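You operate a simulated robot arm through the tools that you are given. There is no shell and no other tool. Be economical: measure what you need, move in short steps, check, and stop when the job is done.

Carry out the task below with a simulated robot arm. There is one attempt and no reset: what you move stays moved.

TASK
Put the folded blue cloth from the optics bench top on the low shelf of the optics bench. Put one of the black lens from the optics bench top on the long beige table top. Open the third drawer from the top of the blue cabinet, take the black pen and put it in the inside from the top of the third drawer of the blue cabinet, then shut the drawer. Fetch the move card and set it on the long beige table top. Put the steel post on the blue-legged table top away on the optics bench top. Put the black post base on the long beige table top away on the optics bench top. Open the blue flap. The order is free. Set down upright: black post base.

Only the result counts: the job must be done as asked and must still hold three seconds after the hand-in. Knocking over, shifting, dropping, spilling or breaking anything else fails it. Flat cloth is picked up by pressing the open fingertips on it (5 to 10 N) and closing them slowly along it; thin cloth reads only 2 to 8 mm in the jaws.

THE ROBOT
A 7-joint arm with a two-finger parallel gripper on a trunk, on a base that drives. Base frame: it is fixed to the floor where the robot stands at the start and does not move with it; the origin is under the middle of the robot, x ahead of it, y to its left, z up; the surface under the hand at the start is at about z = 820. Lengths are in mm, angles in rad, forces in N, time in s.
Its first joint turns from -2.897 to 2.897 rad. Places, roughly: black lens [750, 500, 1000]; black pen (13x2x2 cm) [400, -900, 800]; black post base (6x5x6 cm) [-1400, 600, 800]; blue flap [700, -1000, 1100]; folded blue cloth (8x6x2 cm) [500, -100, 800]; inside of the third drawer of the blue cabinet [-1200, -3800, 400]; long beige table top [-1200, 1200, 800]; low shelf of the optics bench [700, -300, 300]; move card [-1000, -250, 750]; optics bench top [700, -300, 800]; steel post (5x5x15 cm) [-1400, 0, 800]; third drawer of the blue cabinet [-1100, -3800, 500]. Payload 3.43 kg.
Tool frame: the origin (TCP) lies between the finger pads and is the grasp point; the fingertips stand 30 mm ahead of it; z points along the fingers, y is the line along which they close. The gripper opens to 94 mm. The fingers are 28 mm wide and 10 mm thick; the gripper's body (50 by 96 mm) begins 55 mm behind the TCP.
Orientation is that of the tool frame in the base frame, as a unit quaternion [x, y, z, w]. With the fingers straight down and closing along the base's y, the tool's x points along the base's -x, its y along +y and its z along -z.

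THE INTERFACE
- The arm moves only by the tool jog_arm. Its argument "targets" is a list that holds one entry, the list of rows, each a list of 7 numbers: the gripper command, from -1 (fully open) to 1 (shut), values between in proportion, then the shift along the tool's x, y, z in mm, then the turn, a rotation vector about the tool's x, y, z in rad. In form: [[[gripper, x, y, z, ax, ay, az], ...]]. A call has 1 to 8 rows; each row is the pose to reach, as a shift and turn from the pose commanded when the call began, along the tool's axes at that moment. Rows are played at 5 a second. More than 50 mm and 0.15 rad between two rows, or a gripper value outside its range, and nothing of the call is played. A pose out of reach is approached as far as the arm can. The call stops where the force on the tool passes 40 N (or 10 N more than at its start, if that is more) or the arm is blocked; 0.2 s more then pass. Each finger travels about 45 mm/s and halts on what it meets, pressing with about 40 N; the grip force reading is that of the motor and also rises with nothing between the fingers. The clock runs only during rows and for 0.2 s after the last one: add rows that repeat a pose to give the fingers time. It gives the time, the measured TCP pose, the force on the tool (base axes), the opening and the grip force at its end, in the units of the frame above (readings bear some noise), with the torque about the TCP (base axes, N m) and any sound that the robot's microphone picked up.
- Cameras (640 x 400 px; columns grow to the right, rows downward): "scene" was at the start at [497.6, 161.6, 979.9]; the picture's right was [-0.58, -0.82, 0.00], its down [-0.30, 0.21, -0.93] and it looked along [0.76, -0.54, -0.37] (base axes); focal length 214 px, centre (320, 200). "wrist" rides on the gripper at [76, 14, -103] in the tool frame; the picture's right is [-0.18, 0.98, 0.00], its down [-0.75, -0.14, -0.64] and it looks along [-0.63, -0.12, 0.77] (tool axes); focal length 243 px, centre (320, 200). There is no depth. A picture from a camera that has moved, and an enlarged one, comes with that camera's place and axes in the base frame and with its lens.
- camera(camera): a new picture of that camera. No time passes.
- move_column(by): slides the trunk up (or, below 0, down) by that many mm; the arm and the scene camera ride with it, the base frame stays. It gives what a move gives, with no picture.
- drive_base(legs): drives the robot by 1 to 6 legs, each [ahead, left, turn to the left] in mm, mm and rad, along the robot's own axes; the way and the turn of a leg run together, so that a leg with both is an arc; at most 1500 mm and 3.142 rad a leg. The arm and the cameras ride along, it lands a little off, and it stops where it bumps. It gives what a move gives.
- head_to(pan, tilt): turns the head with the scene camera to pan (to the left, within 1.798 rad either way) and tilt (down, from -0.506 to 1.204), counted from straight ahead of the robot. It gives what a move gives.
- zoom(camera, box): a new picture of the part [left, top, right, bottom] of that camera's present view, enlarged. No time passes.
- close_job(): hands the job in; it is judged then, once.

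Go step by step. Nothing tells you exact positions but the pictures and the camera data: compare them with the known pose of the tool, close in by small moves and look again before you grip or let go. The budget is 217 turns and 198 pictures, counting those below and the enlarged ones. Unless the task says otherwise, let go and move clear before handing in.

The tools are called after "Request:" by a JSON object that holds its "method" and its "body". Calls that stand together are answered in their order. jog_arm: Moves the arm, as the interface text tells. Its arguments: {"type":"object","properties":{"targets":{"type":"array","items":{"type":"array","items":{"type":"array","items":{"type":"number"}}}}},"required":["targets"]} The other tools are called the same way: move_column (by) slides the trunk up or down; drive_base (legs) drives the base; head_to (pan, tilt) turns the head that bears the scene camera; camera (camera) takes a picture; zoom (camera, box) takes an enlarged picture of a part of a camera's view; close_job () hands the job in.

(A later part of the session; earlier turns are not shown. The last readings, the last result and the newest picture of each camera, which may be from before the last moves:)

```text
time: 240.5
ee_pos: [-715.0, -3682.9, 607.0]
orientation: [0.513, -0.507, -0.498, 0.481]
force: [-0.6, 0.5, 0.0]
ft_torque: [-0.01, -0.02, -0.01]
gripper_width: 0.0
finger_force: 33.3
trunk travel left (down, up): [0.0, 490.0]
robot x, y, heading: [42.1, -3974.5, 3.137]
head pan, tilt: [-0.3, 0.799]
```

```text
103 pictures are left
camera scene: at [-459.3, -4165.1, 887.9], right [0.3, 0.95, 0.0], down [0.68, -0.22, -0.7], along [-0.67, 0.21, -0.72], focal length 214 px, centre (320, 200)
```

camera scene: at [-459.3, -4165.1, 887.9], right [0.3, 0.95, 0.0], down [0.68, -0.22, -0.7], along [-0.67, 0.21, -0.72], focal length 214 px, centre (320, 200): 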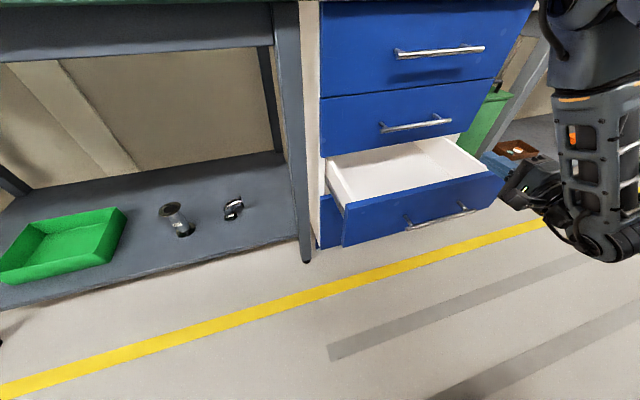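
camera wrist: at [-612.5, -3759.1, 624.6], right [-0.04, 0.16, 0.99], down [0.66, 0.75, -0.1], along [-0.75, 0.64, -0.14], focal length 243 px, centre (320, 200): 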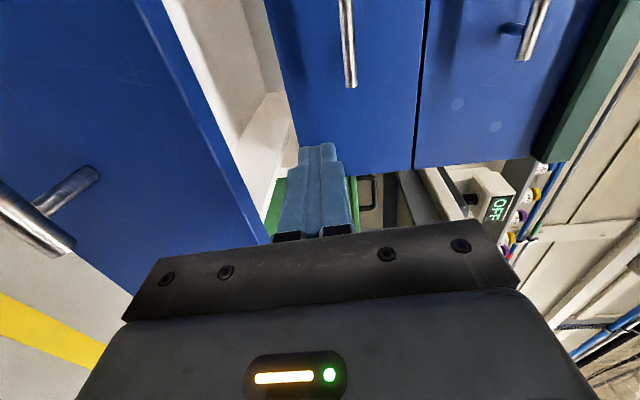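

The arm wandered because the pose was too close in. Raise the column 50, then move back to the earlier workable pose.

Request:
{"method": "move_column", "body": {"by": 50}}

Request:
{"method": "jog_arm", "body": {"targets": [[[1, 25, 0, -25, 0, 0, 0], [1, 50, 0, -50, 0, 0, 0], [1, 75, 0, -75, 0, 0, 0], [1, 100, 0, -95, 0, 0, 0], [1, 112, 0, -95, 0, 0, 0], [1, 112, 0, -95, 0, 0, 0]]]}}

Request:
{"method": "camera", "body": {"camera": "scene"}}

```text
time: 241.4
ee_pos: [-715.1, -3683.2, 659.1]
orientation: [0.513, -0.508, -0.498, 0.48]
force: [0.7, 0.3, 0.8]
ft_torque: [-0.01, -0.02, -0.02]
gripper_width: 0.0
finger_force: 33.1
trunk travel left (down, up): [-50.0, 440.0]
robot x, y, heading: [37.4, -3978.9, 3.137]
head pan, tilt: [-0.3, 0.799]
```

```text
time: 242.8
ee_pos: [-729.9, -3754.9, 692.5]
orientation: [0.514, -0.509, -0.497, 0.479]
force: [0.8, -0.1, -0.1]
ft_torque: [0.04, 0.01, 0.02]
gripper_width: 0.0
finger_force: 32.4
out of reach, approached as far as the arm can: row 1, 2, 3, 4, 5, 6
trunk travel left (down, up): [-50.0, 440.0]
robot x, y, heading: [40.9, -3977.1, 3.141]
head pan, tilt: [-0.3, 0.799]
```

```text
102 pictures are left
camera scene: at [-459.3, -4165.1, 937.9], right [0.3, 0.95, 0.0], down [0.68, -0.22, -0.7], along [-0.66, 0.21, -0.72], focal length 214 px, centre (320, 200)
```

scene: 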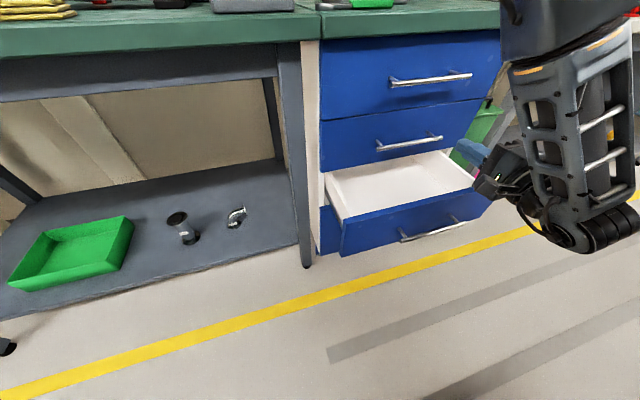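

I'll use a tilted neutral-roll pose instead (as with the shelf). Raise, unroll the tool, and tilt.

Request:
{"method": "move_column", "body": {"by": 150}}

Request:
{"method": "jog_arm", "body": {"targets": [[[1, 0, 0, 0, 0, 0, -0.15], [1, 0, 0, 0, 0, 0, -0.3], [1, 0, 0, 0, 0, 0, -0.45], [1, 0, 0, 0, 0, 0, -0.6], [1, 0, 0, 0, 0, 0, -0.75], [1, 0, 0, 0, 0, 0, -0.9], [1, 0, 0, 0, 0, 0, -1.05], [1, 0, 0, 0, 0, 0, -1.2]]]}}

Request:
{"method": "jog_arm", "body": {"targets": [[[1, 0, 0, 0, 0, 0, -0.15], [1, 0, 0, 0, 0, 0, -0.3], [1, 0, 0, 0, 0, 0, -0.37], [1, 0, 0, 0, 0, 0, -0.37]]]}}

Request:
{"method": "jog_arm", "body": {"targets": [[[1, 0, 0, 0, 0, 0.14, 0], [1, 0, 0, 0, 0, 0.28, 0], [1, 0, 0, 0, 0, 0.42, 0], [1, 0, 0, 0, 0, 0.56, 0], [1, 0, 0, 0, 0, 0.7, 0], [1, 0, 0, 0, 0, 0.84, 0], [1, 0, 0, 0, 0, 0.95, 0], [1, 0, 0, 0, 0, 0.95, 0]]]}}

Request:
{"method": "camera", "body": {"camera": "scene"}}

```text
time: 244.5
ee_pos: [-731.4, -3755.2, 842.3]
orientation: [0.513, -0.509, -0.498, 0.479]
force: [-0.6, 0.3, 0.5]
ft_torque: [0.03, 0.0, -0.01]
gripper_width: 0.0
finger_force: 32.7
trunk travel left (down, up): [-200.0, 290.0]
robot x, y, heading: [40.3, -3977.7, 3.135]
head pan, tilt: [-0.3, 0.799]
```

```text
time: 246.3
ee_pos: [-730.7, -3755.1, 842.8]
orientation: [0.712, -0.128, -0.681, 0.115]
force: [-0.5, -0.8, 0.5]
ft_torque: [-0.02, 0.01, -0.02]
gripper_width: 0.0
finger_force: 33.3
trunk travel left (down, up): [-200.0, 290.0]
robot x, y, heading: [41.3, -3977.4, 3.133]
head pan, tilt: [-0.3, 0.799]
```

```text
time: 247.3
ee_pos: [-729.6, -3754.4, 843.0]
orientation: [0.723, 0.002, -0.691, -0.014]
force: [-0.2, 0.4, 0.9]
ft_torque: [-0.03, 0.0, 0.0]
gripper_width: 0.0
finger_force: 33.0
trunk travel left (down, up): [-200.0, 290.0]
robot x, y, heading: [37.4, -3977.2, 3.142]
head pan, tilt: [-0.3, 0.799]
```

```text
time: 249.1
ee_pos: [-730.7, -3755.7, 842.8]
orientation: [0.959, -0.003, -0.282, -0.012]
force: [-0.5, -0.5, 0.4]
ft_torque: [0.01, 0.01, 0.04]
gripper_width: 0.0
finger_force: 33.1
trunk travel left (down, up): [-200.0, 290.0]
robot x, y, heading: [44.3, -3979.6, 3.132]
head pan, tilt: [-0.3, 0.799]
```

```text
101 pictures are left
camera scene: at [-459.2, -4165.2, 1087.9], right [0.3, 0.95, 0.0], down [0.68, -0.22, -0.7], along [-0.66, 0.21, -0.72], focal length 214 px, centre (320, 200)
```

scene: 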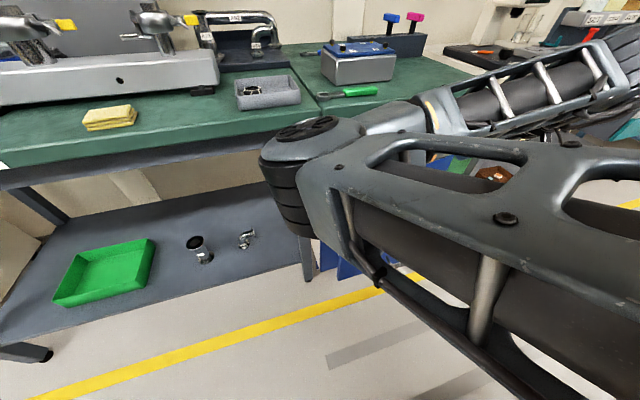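

Request:
{"method": "jog_arm", "body": {"targets": [[[1, 25, 8, -16, 0, 0, 0], [1, 50, 16, -32, 0, 0, 0], [1, 75, 25, -48, 0, 0, 0], [1, 101, 33, -65, 0, 0, 0], [1, 101, 33, -65, 0, 0, 0]]]}}

Request:
{"method": "move_column", "body": {"by": -200}}

Request:
{"method": "camera", "body": {"camera": "scene"}}

```text
time: 250.3
ee_pos: [-611.2, -3790.4, 841.4]
orientation: [0.959, -0.004, -0.283, -0.013]
force: [-0.1, 0.3, -0.2]
ft_torque: [0.0, -0.02, 0.05]
gripper_width: 0.2
finger_force: 32.6
trunk travel left (down, up): [-200.0, 290.0]
robot x, y, heading: [42.6, -3978.0, 3.138]
head pan, tilt: [-0.3, 0.799]
```

```text
time: 252.5
ee_pos: [-611.2, -3788.7, 641.8]
orientation: [0.959, -0.003, -0.283, -0.012]
force: [0.9, -0.2, -0.5]
ft_torque: [0.01, -0.01, 0.01]
gripper_width: 0.3
finger_force: 33.5
trunk travel left (down, up): [0.0, 490.0]
robot x, y, heading: [40.9, -3977.8, 3.139]
head pan, tilt: [-0.3, 0.799]
```

```text
100 pictures are left
camera scene: at [-459.3, -4165.1, 887.9], right [0.3, 0.95, 0.0], down [0.68, -0.22, -0.7], along [-0.66, 0.21, -0.72], focal length 214 px, centre (320, 200)
```

scene: 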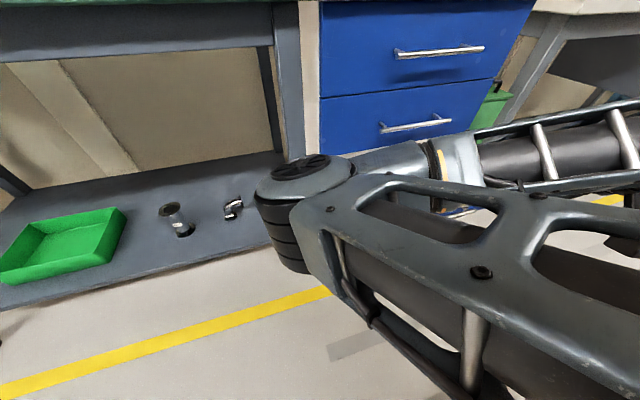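

Request:
{"method": "jog_arm", "body": {"targets": [[[1, 18, 0, 29, 0, 0, 0], [1, 36, 0, 57, 0, 0, 0], [1, 55, 0, 86, 0, 0, 0], [1, 55, 0, 86, 0, 0, 0]]]}}

Request:
{"method": "camera", "body": {"camera": "wrist"}}

Request:
{"method": "camera", "body": {"camera": "scene"}}

```text
time: 253.5
ee_pos: [-611.6, -3786.3, 540.3]
orientation: [0.959, -0.004, -0.284, -0.013]
force: [-0.2, 0.6, 0.3]
ft_torque: [-0.05, 0.03, -0.04]
gripper_width: 0.0
finger_force: 33.1
trunk travel left (down, up): [0.0, 490.0]
robot x, y, heading: [39.1, -3978.9, 3.135]
head pan, tilt: [-0.3, 0.799]
```

```text
99 pictures are left
camera wrist: at [-490.9, -3802.4, 583.2], right [-0.17, -0.98, 0.08], down [-0.28, 0.12, 0.95], along [-0.94, 0.14, -0.3], focal length 243 px, centre (320, 200)
```

wrist: 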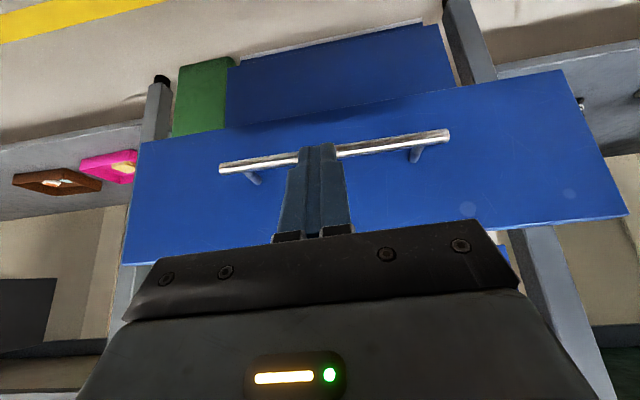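

```text
98 pictures are left
camera scene: at [-459.3, -4165.1, 887.9], right [0.3, 0.95, 0.0], down [0.68, -0.22, -0.7], along [-0.66, 0.21, -0.72], focal length 214 px, centre (320, 200)
```

scene: 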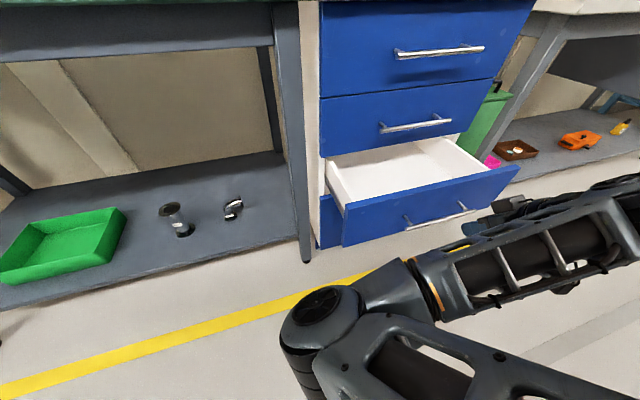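

Fingertips aim at the panel above the bar. Drive forward to push it shut.

Request:
{"method": "drive_base", "body": {"legs": [[150, 0, 0]]}}

Request:
{"method": "camera", "body": {"camera": "wrist"}}

```text
time: 254.9
ee_pos: [-762.5, -3786.9, 539.1]
orientation: [0.959, -0.004, -0.283, -0.013]
force: [-0.1, 0.9, -0.2]
ft_torque: [0.01, 0.01, -0.01]
gripper_width: 0.0
finger_force: 33.0
trunk travel left (down, up): [0.0, 490.0]
robot x, y, heading: [-108.6, -3977.3, 3.137]
head pan, tilt: [-0.3, 0.799]
```

```text
97 pictures are left
camera wrist: at [-641.5, -3803.1, 583.5], right [-0.17, -0.98, 0.08], down [-0.28, 0.12, 0.95], along [-0.94, 0.14, -0.3], focal length 243 px, centre (320, 200)
```

wrist: 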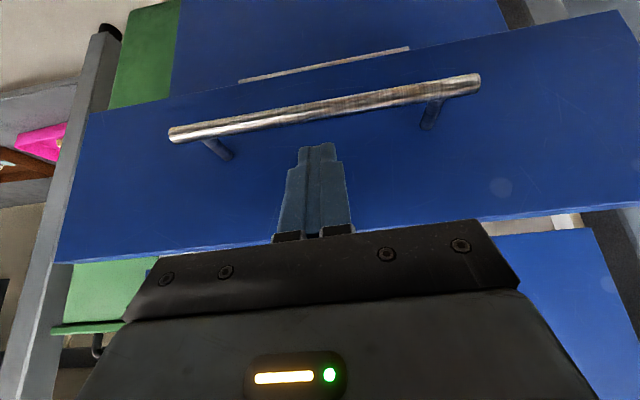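

Request:
{"method": "drive_base", "body": {"legs": [[100, 0, 0]]}}

Request:
{"method": "camera", "body": {"camera": "wrist"}}

Request:
{"method": "camera", "body": {"camera": "scene"}}

```text
time: 256.0
ee_pos: [-862.7, -3786.5, 539.1]
orientation: [0.959, -0.003, -0.283, -0.012]
force: [-0.6, -0.1, 0.8]
ft_torque: [0.0, -0.02, 0.02]
gripper_width: 0.3
finger_force: 32.7
trunk travel left (down, up): [0.0, 490.0]
robot x, y, heading: [-209.5, -3979.2, 3.139]
head pan, tilt: [-0.3, 0.799]
```

```text
96 pictures are left
camera wrist: at [-742.5, -3802.3, 583.5], right [-0.17, -0.98, 0.08], down [-0.28, 0.12, 0.95], along [-0.94, 0.14, -0.3], focal length 243 px, centre (320, 200)
```

wrist: 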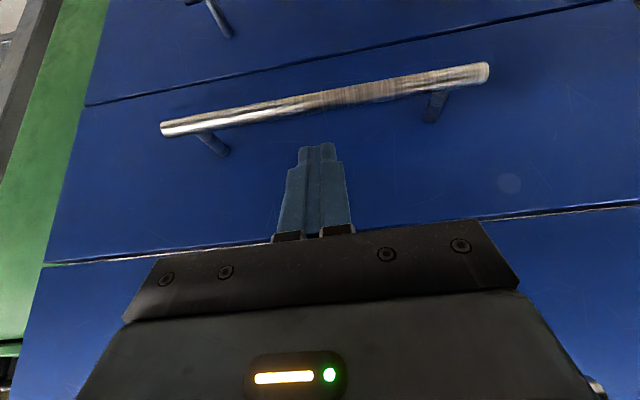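

```text
95 pictures are left
camera scene: at [-710.3, -4164.9, 887.9], right [0.3, 0.95, 0.0], down [0.68, -0.21, -0.7], along [-0.67, 0.21, -0.72], focal length 214 px, centre (320, 200)
```

scene: 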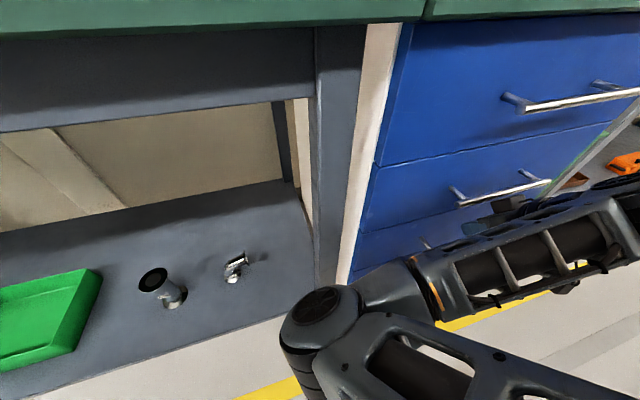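

Request:
{"method": "drive_base", "body": {"legs": [[25, 0, 0]]}}

Request:
{"method": "camera", "body": {"camera": "wrist"}}

```text
time: 256.8
ee_pos: [-867.8, -3786.3, 537.5]
orientation: [0.96, -0.007, -0.279, -0.013]
force: [1.4, -0.7, -1.0]
ft_torque: [0.05, 0.11, 0.04]
gripper_width: 0.0
finger_force: 33.5
trunk travel left (down, up): [0.0, 490.0]
robot x, y, heading: [-220.3, -3975.0, 3.138]
head pan, tilt: [-0.3, 0.799]
stopped in leg 1: the force on the tool passed its limit at 73 N (the readings are from after the stop); the commanded pose is now the measured one
```

```text
94 pictures are left
camera wrist: at [-747.7, -3802.0, 583.2], right [-0.17, -0.98, 0.08], down [-0.29, 0.13, 0.95], along [-0.94, 0.14, -0.31], focal length 243 px, centre (320, 200)
```

wrist: 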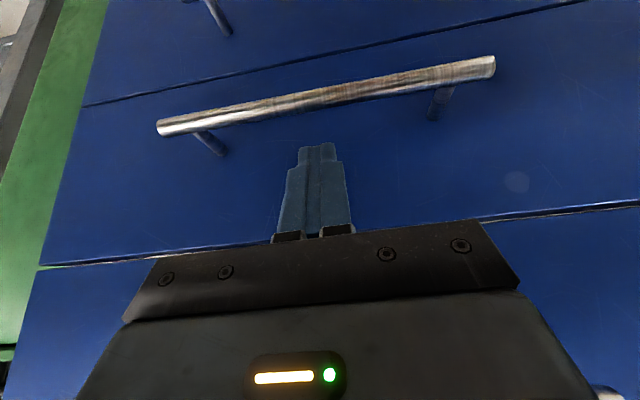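

Drawer shut. Retreat, raise, turn and drive up the aisle towards the other tables.

Request:
{"method": "drive_base", "body": {"legs": [[-110, 0, 0]]}}

Request:
{"method": "jog_arm", "body": {"targets": [[[-1, 0, 0, 0, 0, 0.14, 0], [-1, 0, 0, -20, 0, 0.28, 0], [-1, 0, 0, -40, 0, 0.42, 0], [-1, 0, 0, -60, 0, 0.57, 0], [-1, 0, 0, -60, 0, 0.57, 0]]]}}

Request:
{"method": "move_column", "body": {"by": 400}}

Request:
{"method": "camera", "body": {"camera": "scene"}}

Request:
{"method": "drive_base", "body": {"legs": [[0, 0, -1.565], [1500, 0, 0]]}}

```text
time: 258.0
ee_pos: [-758.9, -3784.7, 538.0]
orientation: [0.96, -0.007, -0.279, -0.012]
force: [0.6, 0.6, -0.2]
ft_torque: [-0.01, -0.02, 0.01]
gripper_width: 0.0
finger_force: 32.7
trunk travel left (down, up): [0.0, 490.0]
robot x, y, heading: [-108.8, -3974.8, 3.144]
head pan, tilt: [-0.3, 0.799]
```

```text
time: 259.2
ee_pos: [-726.8, -3788.5, 589.5]
orientation: [1.0, -0.009, 0.003, -0.011]
force: [0.3, -1.2, -0.5]
ft_torque: [0.04, 0.01, 0.01]
gripper_width: 93.9
finger_force: 0.1
trunk travel left (down, up): [0.0, 490.0]
robot x, y, heading: [-110.6, -3979.7, 3.139]
head pan, tilt: [-0.3, 0.799]
```

```text
time: 263.0
ee_pos: [-726.8, -3787.7, 988.5]
orientation: [1.0, -0.009, 0.001, -0.01]
force: [-0.9, -0.2, -0.1]
ft_torque: [0.02, 0.02, 0.02]
gripper_width: 93.9
finger_force: 0.0
trunk travel left (down, up): [-400.0, 90.0]
robot x, y, heading: [-113.3, -3973.9, 3.139]
head pan, tilt: [-0.3, 0.799]
```

```text
93 pictures are left
camera scene: at [-610.3, -4165.1, 1287.8], right [0.3, 0.95, 0.0], down [0.68, -0.21, -0.7], along [-0.67, 0.21, -0.72], focal length 214 px, centre (320, 200)
```

scene: 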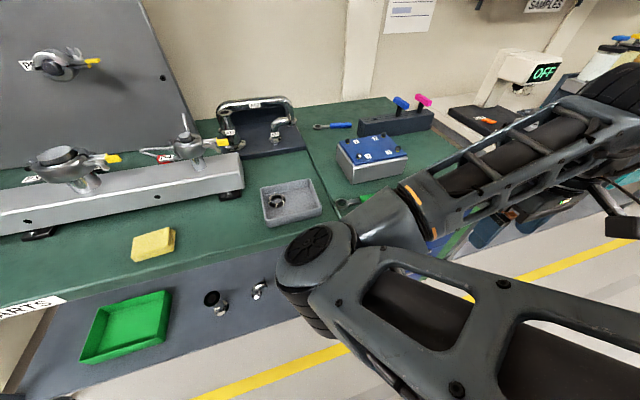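

```text
time: 274.2
ee_pos: [87.3, -1862.9, 989.5]
orientation: [-0.699, 0.715, -0.008, 0.007]
force: [-0.3, 0.0, 0.4]
ft_torque: [0.0, 0.02, -0.03]
gripper_width: 94.2
finger_force: 0.0
trunk travel left (down, up): [-400.0, 90.0]
robot x, y, heading: [-101.8, -2480.4, 1.566]
head pan, tilt: [-0.3, 0.799]
```

Request:
{"method": "drive_base", "body": {"legs": [[1500, 150, 0], [500, 0, 0]]}}

Request:
{"method": "head_to", "body": {"pan": 0.8, "tilt": 0.4}}

Request:
{"method": "camera", "body": {"camera": "scene"}}

```text
refused: leg 1 is longer than a leg can be; nothing moved
```

```text
time: 275.6
ee_pos: [86.1, -1864.4, 989.5]
orientation: [-0.699, 0.715, -0.009, 0.006]
force: [0.1, 0.0, -0.4]
ft_torque: [-0.02, 0.02, 0.01]
gripper_width: 93.9
finger_force: 0.0
trunk travel left (down, up): [-400.0, 90.0]
robot x, y, heading: [-103.4, -2480.7, 1.57]
head pan, tilt: [0.799, 0.4]
```

```text
92 pictures are left
camera scene: at [-381.7, -1990.6, 1322.9], right [0.7, 0.71, 0.0], down [0.28, -0.27, -0.92], along [-0.65, 0.65, -0.39], focal length 214 px, centre (320, 200)
```

scene: 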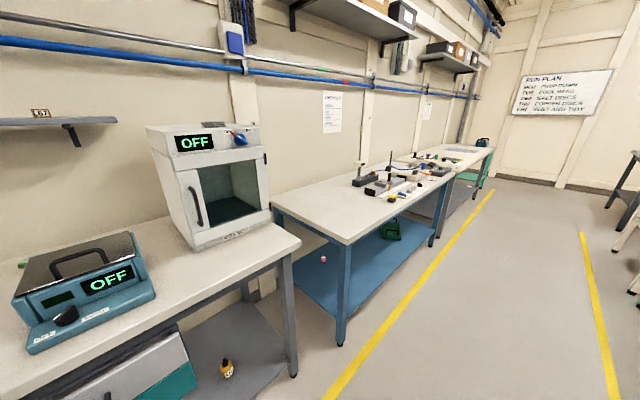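

Request:
{"method": "drive_base", "body": {"legs": [[1400, 150, 0], [600, 0, 0]]}}

Request:
{"method": "camera", "body": {"camera": "scene"}}

```text
time: 285.5
ee_pos: [-39.7, 127.9, 989.3]
orientation: [-0.697, 0.717, -0.009, 0.006]
force: [0.0, -0.6, 0.3]
ft_torque: [-0.04, 0.02, -0.01]
gripper_width: 94.0
finger_force: 0.1
trunk travel left (down, up): [-400.0, 90.0]
robot x, y, heading: [-230.6, -485.2, 1.56]
head pan, tilt: [0.799, 0.4]
```

```text
91 pictures are left
camera scene: at [-508.4, 3.2, 1323.0], right [0.71, 0.71, 0.0], down [0.28, -0.27, -0.92], along [-0.65, 0.65, -0.39], focal length 214 px, centre (320, 200)
```

scene: 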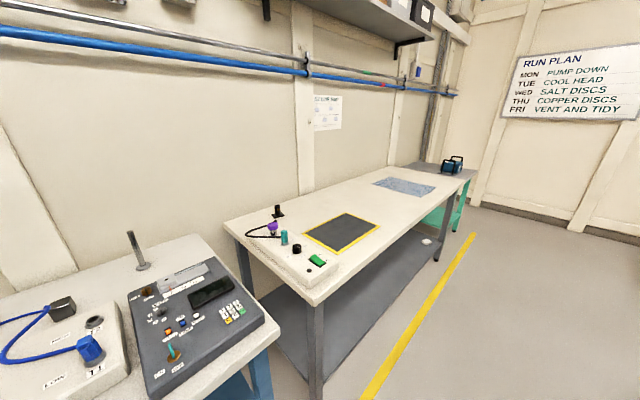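

Request:
{"method": "head_to", "body": {"pan": 1.5, "tilt": 0.6}}

Request:
{"method": "camera", "body": {"camera": "scene"}}

Request:
{"method": "zoom", "body": {"camera": "scene", "box": [320, 100, 560, 250]}}

```text
time: 286.6
ee_pos: [-38.0, 127.9, 989.1]
orientation: [-0.697, 0.717, -0.009, 0.006]
force: [0.0, -0.2, -0.3]
ft_torque: [0.01, 0.03, 0.03]
gripper_width: 93.9
finger_force: 0.0
trunk travel left (down, up): [-400.0, 90.0]
robot x, y, heading: [-230.6, -484.2, 1.555]
head pan, tilt: [1.499, 0.6]
```

```text
90 pictures are left
camera scene: at [-530.9, -54.7, 1304.8], right [0.08, 1.0, 0.0], down [0.56, -0.05, -0.83], along [-0.82, 0.07, -0.56], focal length 214 px, centre (320, 200)
```

scene: 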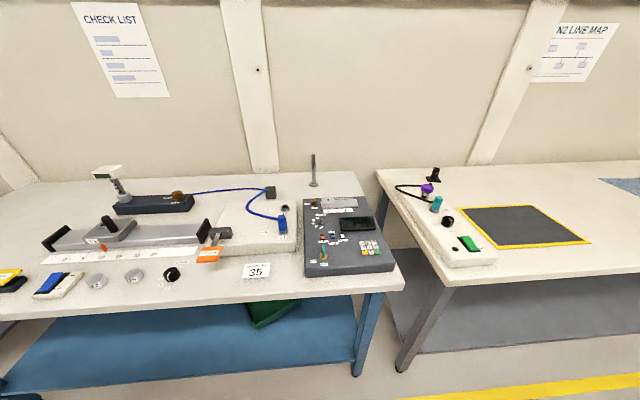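

```text
2.67 times, centred on (440, 175) of scene
camera zoom: at [-530.9, -54.7, 1304.8], right [0.08, 1.0, 0.0], down [0.56, -0.05, -0.83], along [-0.82, 0.07, -0.56], focal length 572 px, centre (0, 267)
```

zoom: 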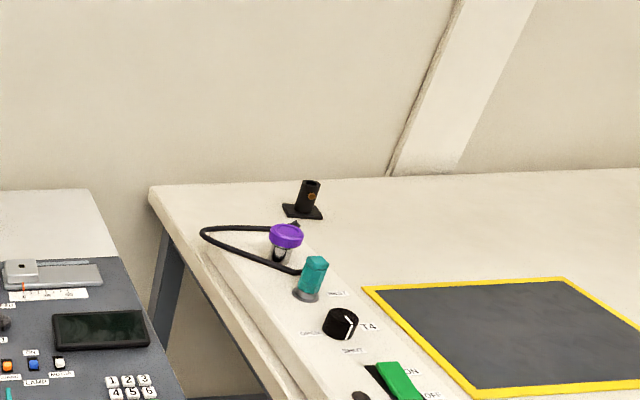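

Request:
{"method": "zoom", "body": {"camera": "scene", "box": [220, 180, 420, 305]}}

Request:
{"method": "zoom", "body": {"camera": "scene", "box": [30, 160, 330, 320]}}

```text
3.20 times, centred on (320, 242) of scene
camera zoom: at [-530.9, -54.7, 1304.8], right [0.08, 1.0, 0.0], down [0.56, -0.05, -0.83], along [-0.82, 0.07, -0.56], focal length 686 px, centre (320, 64)
```

zoom: 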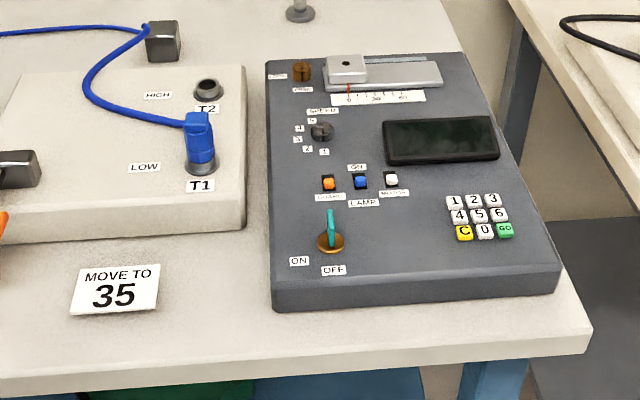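

```text
2.13 times, centred on (180, 240) of scene
camera zoom: at [-530.9, -54.7, 1304.8], right [0.08, 1.0, 0.0], down [0.56, -0.05, -0.83], along [-0.82, 0.07, -0.56], focal length 458 px, centre (619, 115)
```

zoom: 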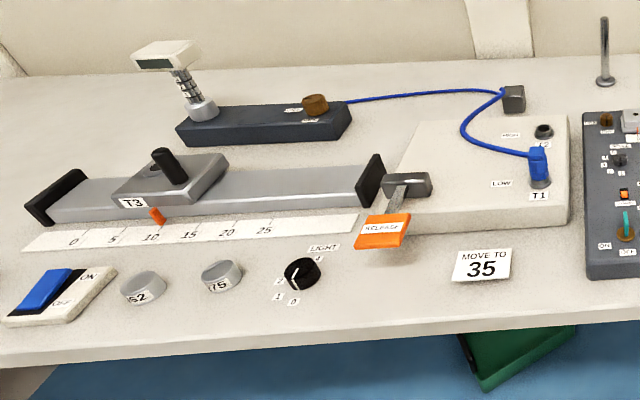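

The "MOVE TO 35" card lies near the front of the blue-legged table. Turn to face it.

Request:
{"method": "drive_base", "body": {"legs": [[0, 0, 1.58]]}}

Request:
{"method": "head_to", "body": {"pan": -0.2, "tilt": 0.7}}

Request:
{"method": "camera", "body": {"camera": "wrist"}}

Request:
{"method": "camera", "body": {"camera": "scene"}}

```text
time: 290.9
ee_pos: [-853.6, -310.6, 988.6]
orientation: [1.0, 0.0, 0.001, -0.011]
force: [-0.4, -0.3, -0.1]
ft_torque: [0.0, 0.0, 0.01]
gripper_width: 94.1
finger_force: 0.0
trunk travel left (down, up): [-400.0, 90.0]
robot x, y, heading: [-234.0, -489.3, -3.127]
head pan, tilt: [1.499, 0.6]
```

```text
time: 292.6
ee_pos: [-854.0, -310.2, 989.8]
orientation: [1.0, 0.0, 0.002, -0.01]
force: [0.5, -0.8, -0.6]
ft_torque: [0.01, -0.03, -0.01]
gripper_width: 94.0
finger_force: 0.1
trunk travel left (down, up): [-400.0, 90.0]
robot x, y, heading: [-232.7, -486.8, -3.123]
head pan, tilt: [-0.201, 0.7]
```

```text
86 pictures are left
camera wrist: at [-776.0, -325.8, 1091.4], right [-0.18, -0.98, -0.02], down [-0.76, 0.13, 0.64], along [-0.63, 0.13, -0.77], focal length 243 px, centre (320, 200)
```

wrist: 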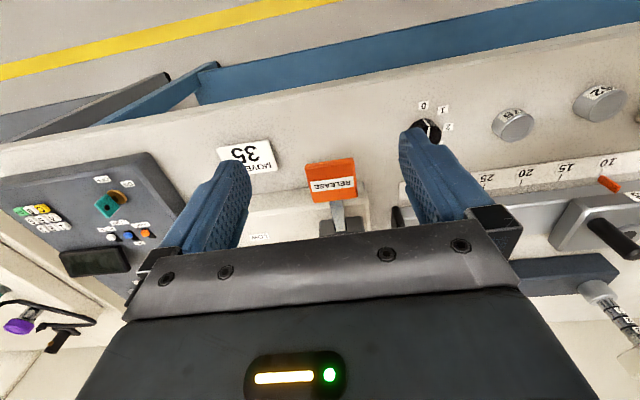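

```text
85 pictures are left
camera scene: at [-735.4, -692.5, 1296.1], right [0.18, 0.98, 0.0], down [0.63, -0.12, -0.76], along [-0.75, 0.14, -0.64], focal length 214 px, centre (320, 200)
```

scene: 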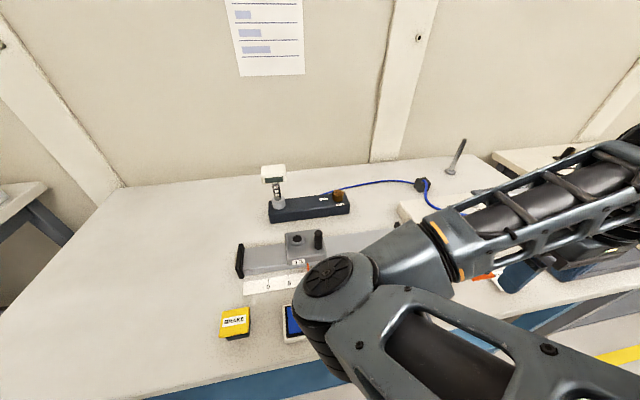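

Request:
{"method": "zoom", "body": {"camera": "wrist", "box": [180, 110, 380, 235]}}

```text
3.20 times, centred on (280, 172) of wrist
camera zoom: at [-776.0, -325.8, 1091.4], right [-0.18, -0.98, -0.02], down [-0.76, 0.13, 0.64], along [-0.63, 0.13, -0.77], focal length 776 px, centre (448, 288)
```

zoom: 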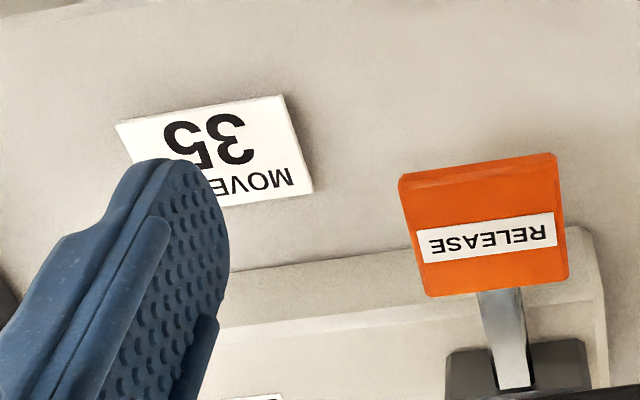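

The card is flat, ~69×43 mm, centred ≈(-917,-199) on a table at z≈812. Drive the gripper above it.

Request:
{"method": "drive_base", "body": {"legs": [[63, -111, 0]]}}

Request:
{"method": "move_column", "body": {"by": -80}}

Request:
{"method": "camera", "body": {"camera": "wrist"}}

```text
time: 293.9
ee_pos: [-916.9, -200.6, 990.0]
orientation: [1.0, 0.0, 0.001, -0.01]
force: [0.6, -0.6, 0.6]
ft_torque: [0.02, -0.01, 0.02]
gripper_width: 94.1
finger_force: 0.1
trunk travel left (down, up): [-400.0, 90.0]
robot x, y, heading: [-295.0, -375.3, -3.129]
head pan, tilt: [-0.201, 0.7]
```

```text
time: 295.1
ee_pos: [-917.5, -199.9, 910.2]
orientation: [1.0, -0.001, 0.002, -0.01]
force: [-0.1, 0.0, 0.3]
ft_torque: [0.0, 0.0, -0.04]
gripper_width: 94.0
finger_force: 0.1
trunk travel left (down, up): [-320.0, 170.0]
robot x, y, heading: [-295.7, -374.8, -3.127]
head pan, tilt: [-0.201, 0.7]
```

```text
83 pictures are left
camera wrist: at [-840.3, -215.3, 1011.5], right [-0.19, -0.98, -0.02], down [-0.76, 0.13, 0.64], along [-0.63, 0.13, -0.77], focal length 243 px, centre (320, 200)
```

wrist: 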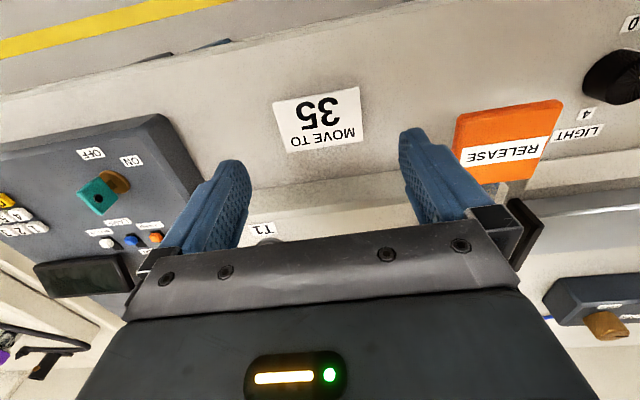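

Well centred. Descend with the jaws slightly narrowed.

Request:
{"method": "jog_arm", "body": {"targets": [[[-0.8, 0, 0, 25, 0, 0, 0], [-0.8, 0, 0, 50, 0, 0, 0], [-0.8, 0, 0, 60, 0, 0, 0], [-0.8, 0, 0, 60, 0, 0, 0]]]}}

Request:
{"method": "camera", "body": {"camera": "wrist"}}

```text
time: 296.1
ee_pos: [-918.0, -199.1, 848.2]
orientation: [1.0, 0.0, 0.001, -0.011]
force: [0.3, 0.0, 1.2]
ft_torque: [0.0, -0.02, -0.02]
gripper_width: 84.7
finger_force: 0.0
trunk travel left (down, up): [-320.0, 170.0]
robot x, y, heading: [-297.9, -376.4, -3.131]
head pan, tilt: [-0.201, 0.7]
```

```text
82 pictures are left
camera wrist: at [-840.0, -214.2, 951.4], right [-0.19, -0.98, -0.02], down [-0.76, 0.13, 0.64], along [-0.63, 0.13, -0.77], focal length 243 px, centre (320, 200)
```

wrist: 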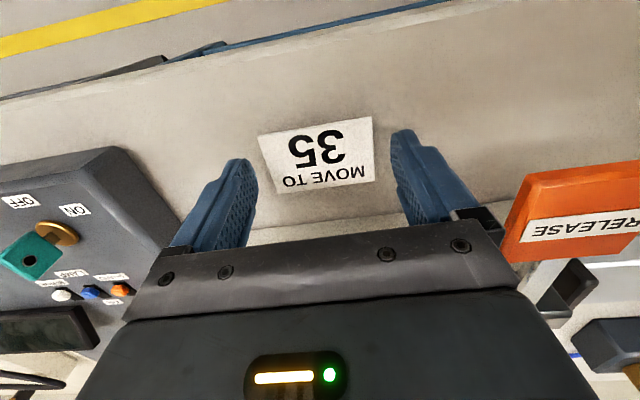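

Request:
{"method": "jog_arm", "body": {"targets": [[[-0.8, 0, 0, 2, 0, 0, 0], [-0.8, 0, 0, 4, 0, 0, 0], [-0.8, 0, 0, 6, 0, 0, 0]]]}}

```text
time: 296.9
ee_pos: [-917.5, -199.2, 843.0]
orientation: [1.0, 0.0, 0.002, -0.01]
force: [0.2, -0.3, -0.3]
ft_torque: [0.02, 0.02, 0.0]
gripper_width: 84.5
finger_force: 0.0
trunk travel left (down, up): [-320.0, 170.0]
robot x, y, heading: [-298.3, -377.2, -3.128]
head pan, tilt: [-0.201, 0.7]
```

Request:
{"method": "jog_arm", "body": {"targets": [[[-0.8, 0, 0, 2, 0, 0, 0], [-0.8, 0, 0, 3, 0, 0, 0], [-0.8, 0, 0, 4, 0, 0, 0], [-0.8, 0, 0, 5, 0, 0, 0]]]}}

```text
time: 297.9
ee_pos: [-917.1, -198.6, 838.5]
orientation: [1.0, -0.001, 0.002, -0.011]
force: [0.0, 0.8, 0.6]
ft_torque: [-0.02, -0.01, -0.02]
gripper_width: 84.6
finger_force: 0.0
trunk travel left (down, up): [-320.0, 170.0]
robot x, y, heading: [-295.2, -376.9, -3.132]
head pan, tilt: [-0.201, 0.7]
```

Request:
{"method": "jog_arm", "body": {"targets": [[[-0.8, 0, 0, 2, 0, 0, 0], [-0.8, 0, 0, 4, 0, 0, 0], [-0.8, 0, 0, 6, 0, 0, 0], [-0.8, 0, 0, 8, 0, 0, 0]]]}}

Request:
{"method": "camera", "body": {"camera": "wrist"}}

```text
time: 298.9
ee_pos: [-917.1, -198.0, 831.9]
orientation: [1.0, -0.001, 0.001, -0.01]
force: [0.4, 0.0, 10.2]
ft_torque: [-0.5, 0.07, 0.03]
gripper_width: 84.4
finger_force: 0.0
trunk travel left (down, up): [-320.0, 170.0]
robot x, y, heading: [-298.5, -376.8, -3.129]
head pan, tilt: [-0.201, 0.7]
```

```text
81 pictures are left
camera wrist: at [-839.9, -213.8, 933.0], right [-0.19, -0.98, -0.02], down [-0.76, 0.13, 0.64], along [-0.63, 0.13, -0.77], focal length 243 px, centre (320, 200)
```

wrist: 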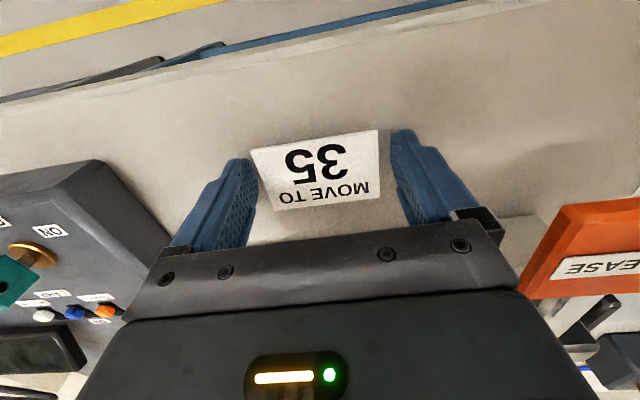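

Table contact (z≈801). Close along the table onto the card edges.

Request:
{"method": "jog_arm", "body": {"targets": [[[-0.7, 0, 0, -1, 0, 0, 0], [-0.6, 0, 0, -1, 0, 0, 0], [-0.5, 0, 0, -1, 0, 0, 0], [-0.4, 0, 0, -1, 0, 0, 0], [-0.3, 0, 0, -1, 0, 0, 0], [0, 0, 0, -1, 0, 0, 0], [0.2, 0, 0, -1, 0, 0, 0]]]}}

Request:
{"method": "camera", "body": {"camera": "wrist"}}

```text
time: 300.4
ee_pos: [-917.1, -198.0, 831.8]
orientation: [1.0, 0.0, 0.002, -0.011]
force: [0.2, 0.0, 0.1]
ft_torque: [0.01, -0.02, 0.01]
gripper_width: 68.7
finger_force: 39.9
trunk travel left (down, up): [-320.0, 170.0]
robot x, y, heading: [-295.6, -378.0, -3.126]
head pan, tilt: [-0.201, 0.7]
```

```text
80 pictures are left
camera wrist: at [-839.7, -213.6, 933.5], right [-0.19, -0.98, -0.02], down [-0.76, 0.13, 0.64], along [-0.63, 0.13, -0.77], focal length 243 px, centre (320, 200)
```

wrist: 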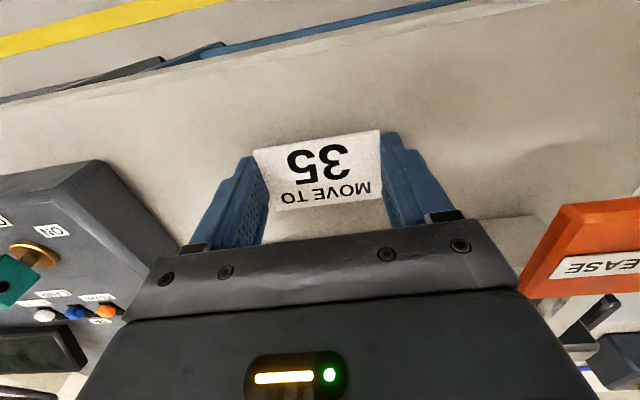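

Gripped at 68.7 mm. Lift gently and check.

Request:
{"method": "jog_arm", "body": {"targets": [[[1, 0, 0, -5, 0, 0, 0], [1, 0, 0, -15, 0, 0, 0], [1, 0, 0, -40, 0, 0, 0], [1, 0, 0, -80, 0, 0, 0], [1, 0, 0, -120, 0, 0, 0]]]}}

Request:
{"method": "camera", "body": {"camera": "wrist"}}

```text
time: 301.6
ee_pos: [-918.2, -199.8, 951.6]
orientation: [1.0, -0.001, 0.003, -0.01]
force: [0.2, 0.4, 0.5]
ft_torque: [-0.03, 0.0, 0.0]
gripper_width: 68.6
finger_force: 39.5
trunk travel left (down, up): [-320.0, 170.0]
robot x, y, heading: [-298.2, -376.0, -3.131]
head pan, tilt: [-0.201, 0.7]
```

```text
79 pictures are left
camera wrist: at [-841.0, -215.6, 1054.3], right [-0.19, -0.98, -0.02], down [-0.76, 0.13, 0.64], along [-0.63, 0.14, -0.77], focal length 243 px, centre (320, 200)
```

wrist: 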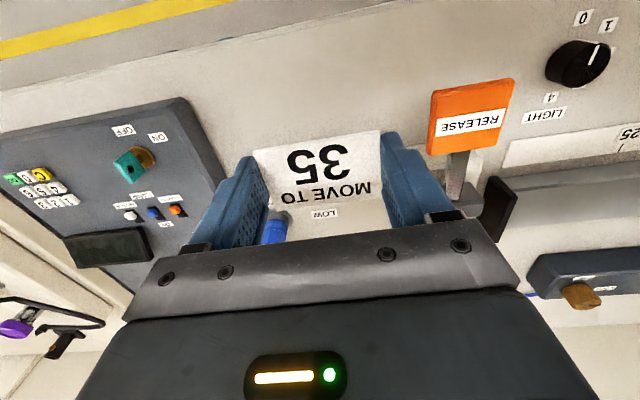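

Card held. Drive to the beige table's free zone (y≈1050, between the pad and the blue sheet).

Request:
{"method": "drive_base", "body": {"legs": [[0, -1250, 0]]}}

Request:
{"method": "head_to", "body": {"pan": -0.5, "tilt": 0.6}}

Request:
{"method": "camera", "body": {"camera": "wrist"}}

Request:
{"method": "camera", "body": {"camera": "scene"}}

```text
time: 308.0
ee_pos: [-929.4, 1068.6, 952.4]
orientation: [1.0, -0.004, 0.002, -0.011]
force: [0.1, -0.1, 0.0]
ft_torque: [0.03, 0.01, 0.01]
gripper_width: 68.7
finger_force: 39.8
trunk travel left (down, up): [-320.0, 170.0]
robot x, y, heading: [-309.4, 886.2, -3.13]
head pan, tilt: [-0.201, 0.7]
```

```text
time: 308.8
ee_pos: [-929.3, 1070.0, 952.4]
orientation: [1.0, -0.004, 0.001, -0.011]
force: [0.4, -0.2, -0.7]
ft_torque: [0.01, -0.02, 0.01]
gripper_width: 68.7
finger_force: 40.5
trunk travel left (down, up): [-320.0, 170.0]
robot x, y, heading: [-306.6, 888.3, -3.136]
head pan, tilt: [-0.499, 0.6]
```

```text
78 pictures are left
camera wrist: at [-852.7, 1052.9, 1054.1], right [-0.19, -0.98, -0.02], down [-0.76, 0.13, 0.64], along [-0.63, 0.14, -0.77], focal length 243 px, centre (320, 200)
```

wrist: 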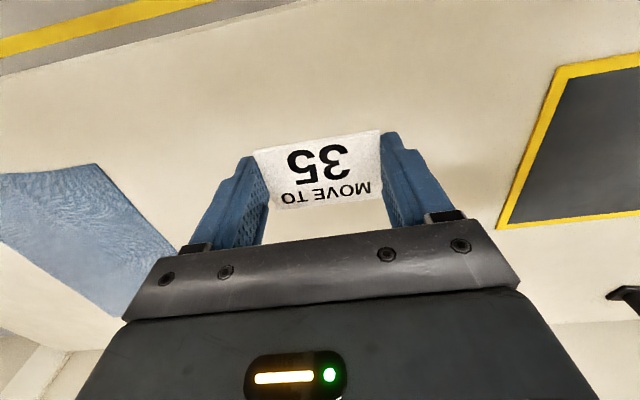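

```text
77 pictures are left
camera scene: at [-808.8, 711.7, 1224.7], right [0.47, 0.88, 0.0], down [0.5, -0.27, -0.82], along [-0.73, 0.39, -0.57], focal length 214 px, centre (320, 200)
```

scene: 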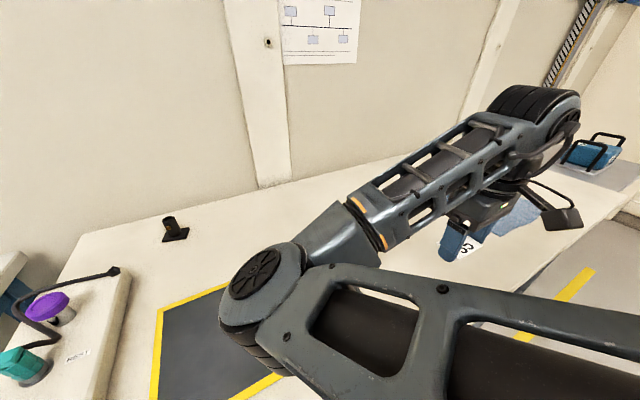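

Area below is free. Lower the card to the table.

Request:
{"method": "jog_arm", "body": {"targets": [[[1, -20, 0, 20, 0, 0, 0], [1, -40, 0, 50, 0, 0, 0], [1, -40, 0, 90, 0, 0, 0], [1, -40, 0, 100, 0, 0, 0], [1, -40, 0, 105, 0, 0, 0], [1, -40, 0, 109, 0, 0, 0], [1, -40, 0, 113, 0, 0, 0], [1, -40, 0, 116, 0, 0, 0]]]}}

```text
time: 310.6
ee_pos: [-970.0, 1071.6, 834.7]
orientation: [1.0, -0.004, 0.002, -0.01]
force: [-0.4, -0.6, -0.5]
ft_torque: [-0.02, 0.03, -0.01]
gripper_width: 68.4
finger_force: 40.1
trunk travel left (down, up): [-320.0, 170.0]
robot x, y, heading: [-306.7, 883.6, -3.14]
head pan, tilt: [-0.499, 0.6]
```

Request:
{"method": "jog_arm", "body": {"targets": [[[1, 0, 0, 2, 0, 0, 0], [1, 0, 0, 3, 0, 0, 0], [1, 0, 0, 4, 0, 0, 0], [1, 0, 0, 5, 0, 0, 0]]]}}

Request:
{"method": "camera", "body": {"camera": "wrist"}}

```text
time: 311.6
ee_pos: [-969.2, 1071.2, 831.0]
orientation: [1.0, -0.003, 0.002, -0.01]
force: [-0.3, 0.7, 7.5]
ft_torque: [-0.07, 0.01, -0.01]
gripper_width: 68.4
finger_force: 40.1
trunk travel left (down, up): [-320.0, 170.0]
robot x, y, heading: [-311.4, 887.7, -3.133]
head pan, tilt: [-0.499, 0.6]
```

```text
76 pictures are left
camera wrist: at [-891.9, 1055.5, 933.2], right [-0.19, -0.98, -0.02], down [-0.75, 0.13, 0.64], along [-0.63, 0.14, -0.77], focal length 243 px, centre (320, 200)
```

wrist: 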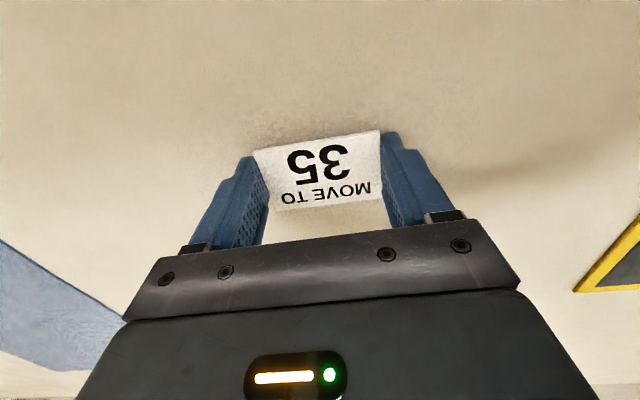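

Contact (table z≈801). Release and lift.

Request:
{"method": "jog_arm", "body": {"targets": [[[-0.5, 0, 0, 0, 0, 0, 0], [-0.6, 0, 0, 0, 0, 0, 0], [-0.75, 0, 0, 0, 0, 0, 0], [-0.75, 0, 0, 0, 0, 0, 0], [-0.75, 0, 0, -20, 0, 0, 0], [-0.75, 0, 0, -60, 0, 0, 0], [-0.75, 0, 0, -100, 0, 0, 0], [-0.75, 0, 0, -140, 0, 0, 0]]]}}

Request:
{"method": "camera", "body": {"camera": "wrist"}}

```text
time: 313.4
ee_pos: [-970.4, 1069.5, 970.0]
orientation: [1.0, -0.004, 0.004, -0.011]
force: [0.8, -0.8, -0.3]
ft_torque: [0.03, 0.01, 0.0]
gripper_width: 82.4
finger_force: 0.0
trunk travel left (down, up): [-320.0, 170.0]
robot x, y, heading: [-309.4, 885.2, -3.132]
head pan, tilt: [-0.499, 0.6]
```

```text
75 pictures are left
camera wrist: at [-892.5, 1053.2, 1072.5], right [-0.19, -0.98, -0.02], down [-0.76, 0.13, 0.64], along [-0.63, 0.14, -0.77], focal length 243 px, centre (320, 200)
```

wrist: 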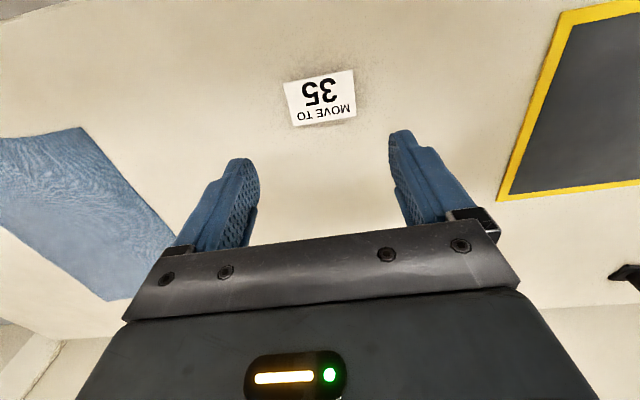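

Card placed. Now the post base at about (-1390,570): move there and extend the arm.

Request:
{"method": "drive_base", "body": {"legs": [[0, 490, 0], [160, 0, 0]]}}

Request:
{"method": "jog_arm", "body": {"targets": [[[-1, -40, 0, 0, 0, 0, 0], [-1, -80, 0, 0, 0, 0, 0], [-1, -120, 0, 0, 0, 0, 0], [-1, -150, 0, 0, 0, 0, 0], [-1, -150, 0, 0, 0, 0, 0]]]}}

Request:
{"method": "camera", "body": {"camera": "wrist"}}

Request:
{"method": "camera", "body": {"camera": "scene"}}

```text
time: 317.3
ee_pos: [-1127.4, 581.0, 969.8]
orientation: [1.0, -0.005, 0.003, -0.011]
force: [-0.1, 0.2, 0.0]
ft_torque: [0.02, 0.0, 0.02]
gripper_width: 82.4
finger_force: 0.1
trunk travel left (down, up): [-320.0, 170.0]
robot x, y, heading: [-466.0, 395.8, -3.135]
head pan, tilt: [-0.499, 0.6]
```

```text
time: 318.5
ee_pos: [-1277.3, 583.1, 969.1]
orientation: [1.0, -0.005, 0.002, -0.01]
force: [0.1, -0.3, -0.3]
ft_torque: [0.01, -0.01, -0.01]
gripper_width: 93.9
finger_force: 0.1
trunk travel left (down, up): [-320.0, 170.0]
robot x, y, heading: [-468.4, 397.0, -3.136]
head pan, tilt: [-0.499, 0.6]
```

```text
74 pictures are left
camera wrist: at [-1200.8, 567.4, 1071.9], right [-0.2, -0.98, -0.02], down [-0.75, 0.14, 0.64], along [-0.63, 0.14, -0.77], focal length 243 px, centre (320, 200)
```

wrist: 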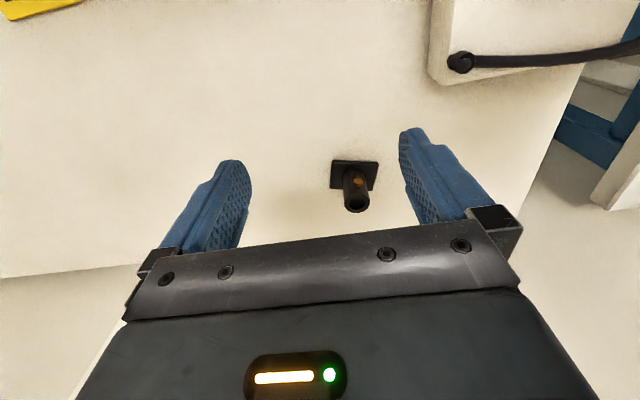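

```text
73 pictures are left
camera scene: at [-967.2, 223.0, 1224.7], right [0.48, 0.88, 0.0], down [0.5, -0.27, -0.83], along [-0.73, 0.39, -0.56], focal length 214 px, centre (320, 200)
```

scene: 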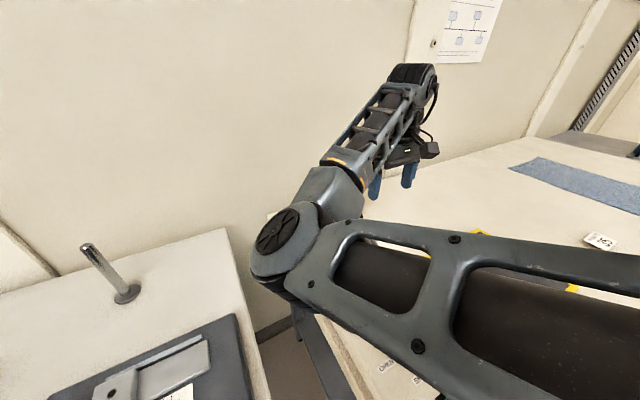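

Tube centre ≈(-1385,564), top z≈865. Move above and re-check.

Request:
{"method": "jog_arm", "body": {"targets": [[[-1, -40, 7, 10, 0, 0, 0], [-1, -80, 14, 20, 0, 0, 0], [-1, -106, 19, 40, 0, 0, 0], [-1, -106, 19, 50, 0, 0, 0]]]}}

Request:
{"method": "camera", "body": {"camera": "wrist"}}

```text
time: 319.5
ee_pos: [-1383.5, 566.0, 918.2]
orientation: [1.0, -0.004, 0.002, -0.01]
force: [0.3, -0.5, 0.2]
ft_torque: [0.04, -0.02, -0.01]
gripper_width: 94.1
finger_force: 0.0
trunk travel left (down, up): [-320.0, 170.0]
robot x, y, heading: [-468.9, 396.2, -3.135]
head pan, tilt: [-0.499, 0.6]
```

```text
72 pictures are left
camera wrist: at [-1306.3, 549.8, 1020.8], right [-0.2, -0.98, -0.02], down [-0.75, 0.14, 0.64], along [-0.63, 0.14, -0.77], focal length 243 px, centre (320, 200)
```

wrist: 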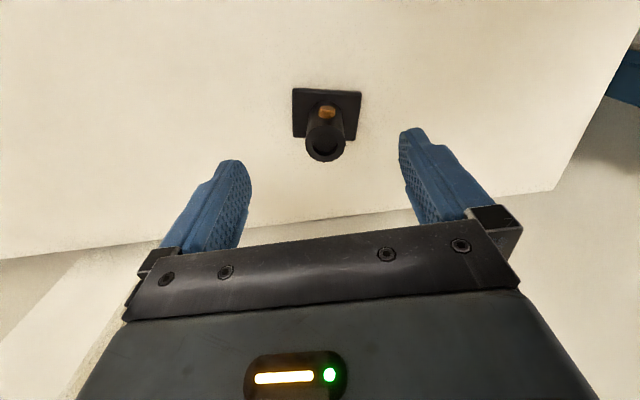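

Aligned over the tube. Descend and grip.

Request:
{"method": "jog_arm", "body": {"targets": [[[-1, -1, 1, 25, 0, 0, 0], [-1, -1, 1, 50, 0, 0, 0], [-1, -1, 1, 70, 0, 0, 0], [-1, -1, 1, 70, 0, 0, 0], [-0.4, -1, 1, 70, 0, 0, 0], [0.1, -1, 1, 70, 0, 0, 0], [0.5, -1, 1, 70, 0, 0, 0], [0.6, -1, 1, 70, 0, 0, 0]]]}}

Request:
{"method": "camera", "body": {"camera": "wrist"}}

```text
time: 321.3
ee_pos: [-1384.7, 564.8, 849.5]
orientation: [1.0, -0.005, 0.002, -0.01]
force: [-0.9, -0.8, 2.2]
ft_torque: [-0.17, 0.0, -0.04]
gripper_width: 29.6
finger_force: 18.8
trunk travel left (down, up): [-320.0, 170.0]
robot x, y, heading: [-466.3, 394.7, -3.136]
head pan, tilt: [-0.499, 0.6]
```

```text
71 pictures are left
camera wrist: at [-1307.6, 549.9, 951.4], right [-0.19, -0.98, -0.02], down [-0.75, 0.14, 0.64], along [-0.63, 0.14, -0.77], focal length 243 px, centre (320, 200)
```

wrist: 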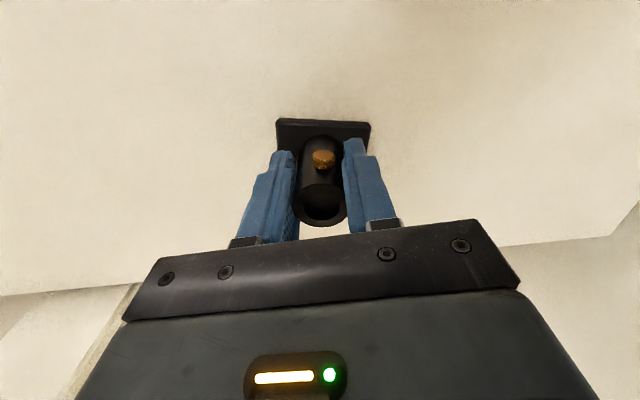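

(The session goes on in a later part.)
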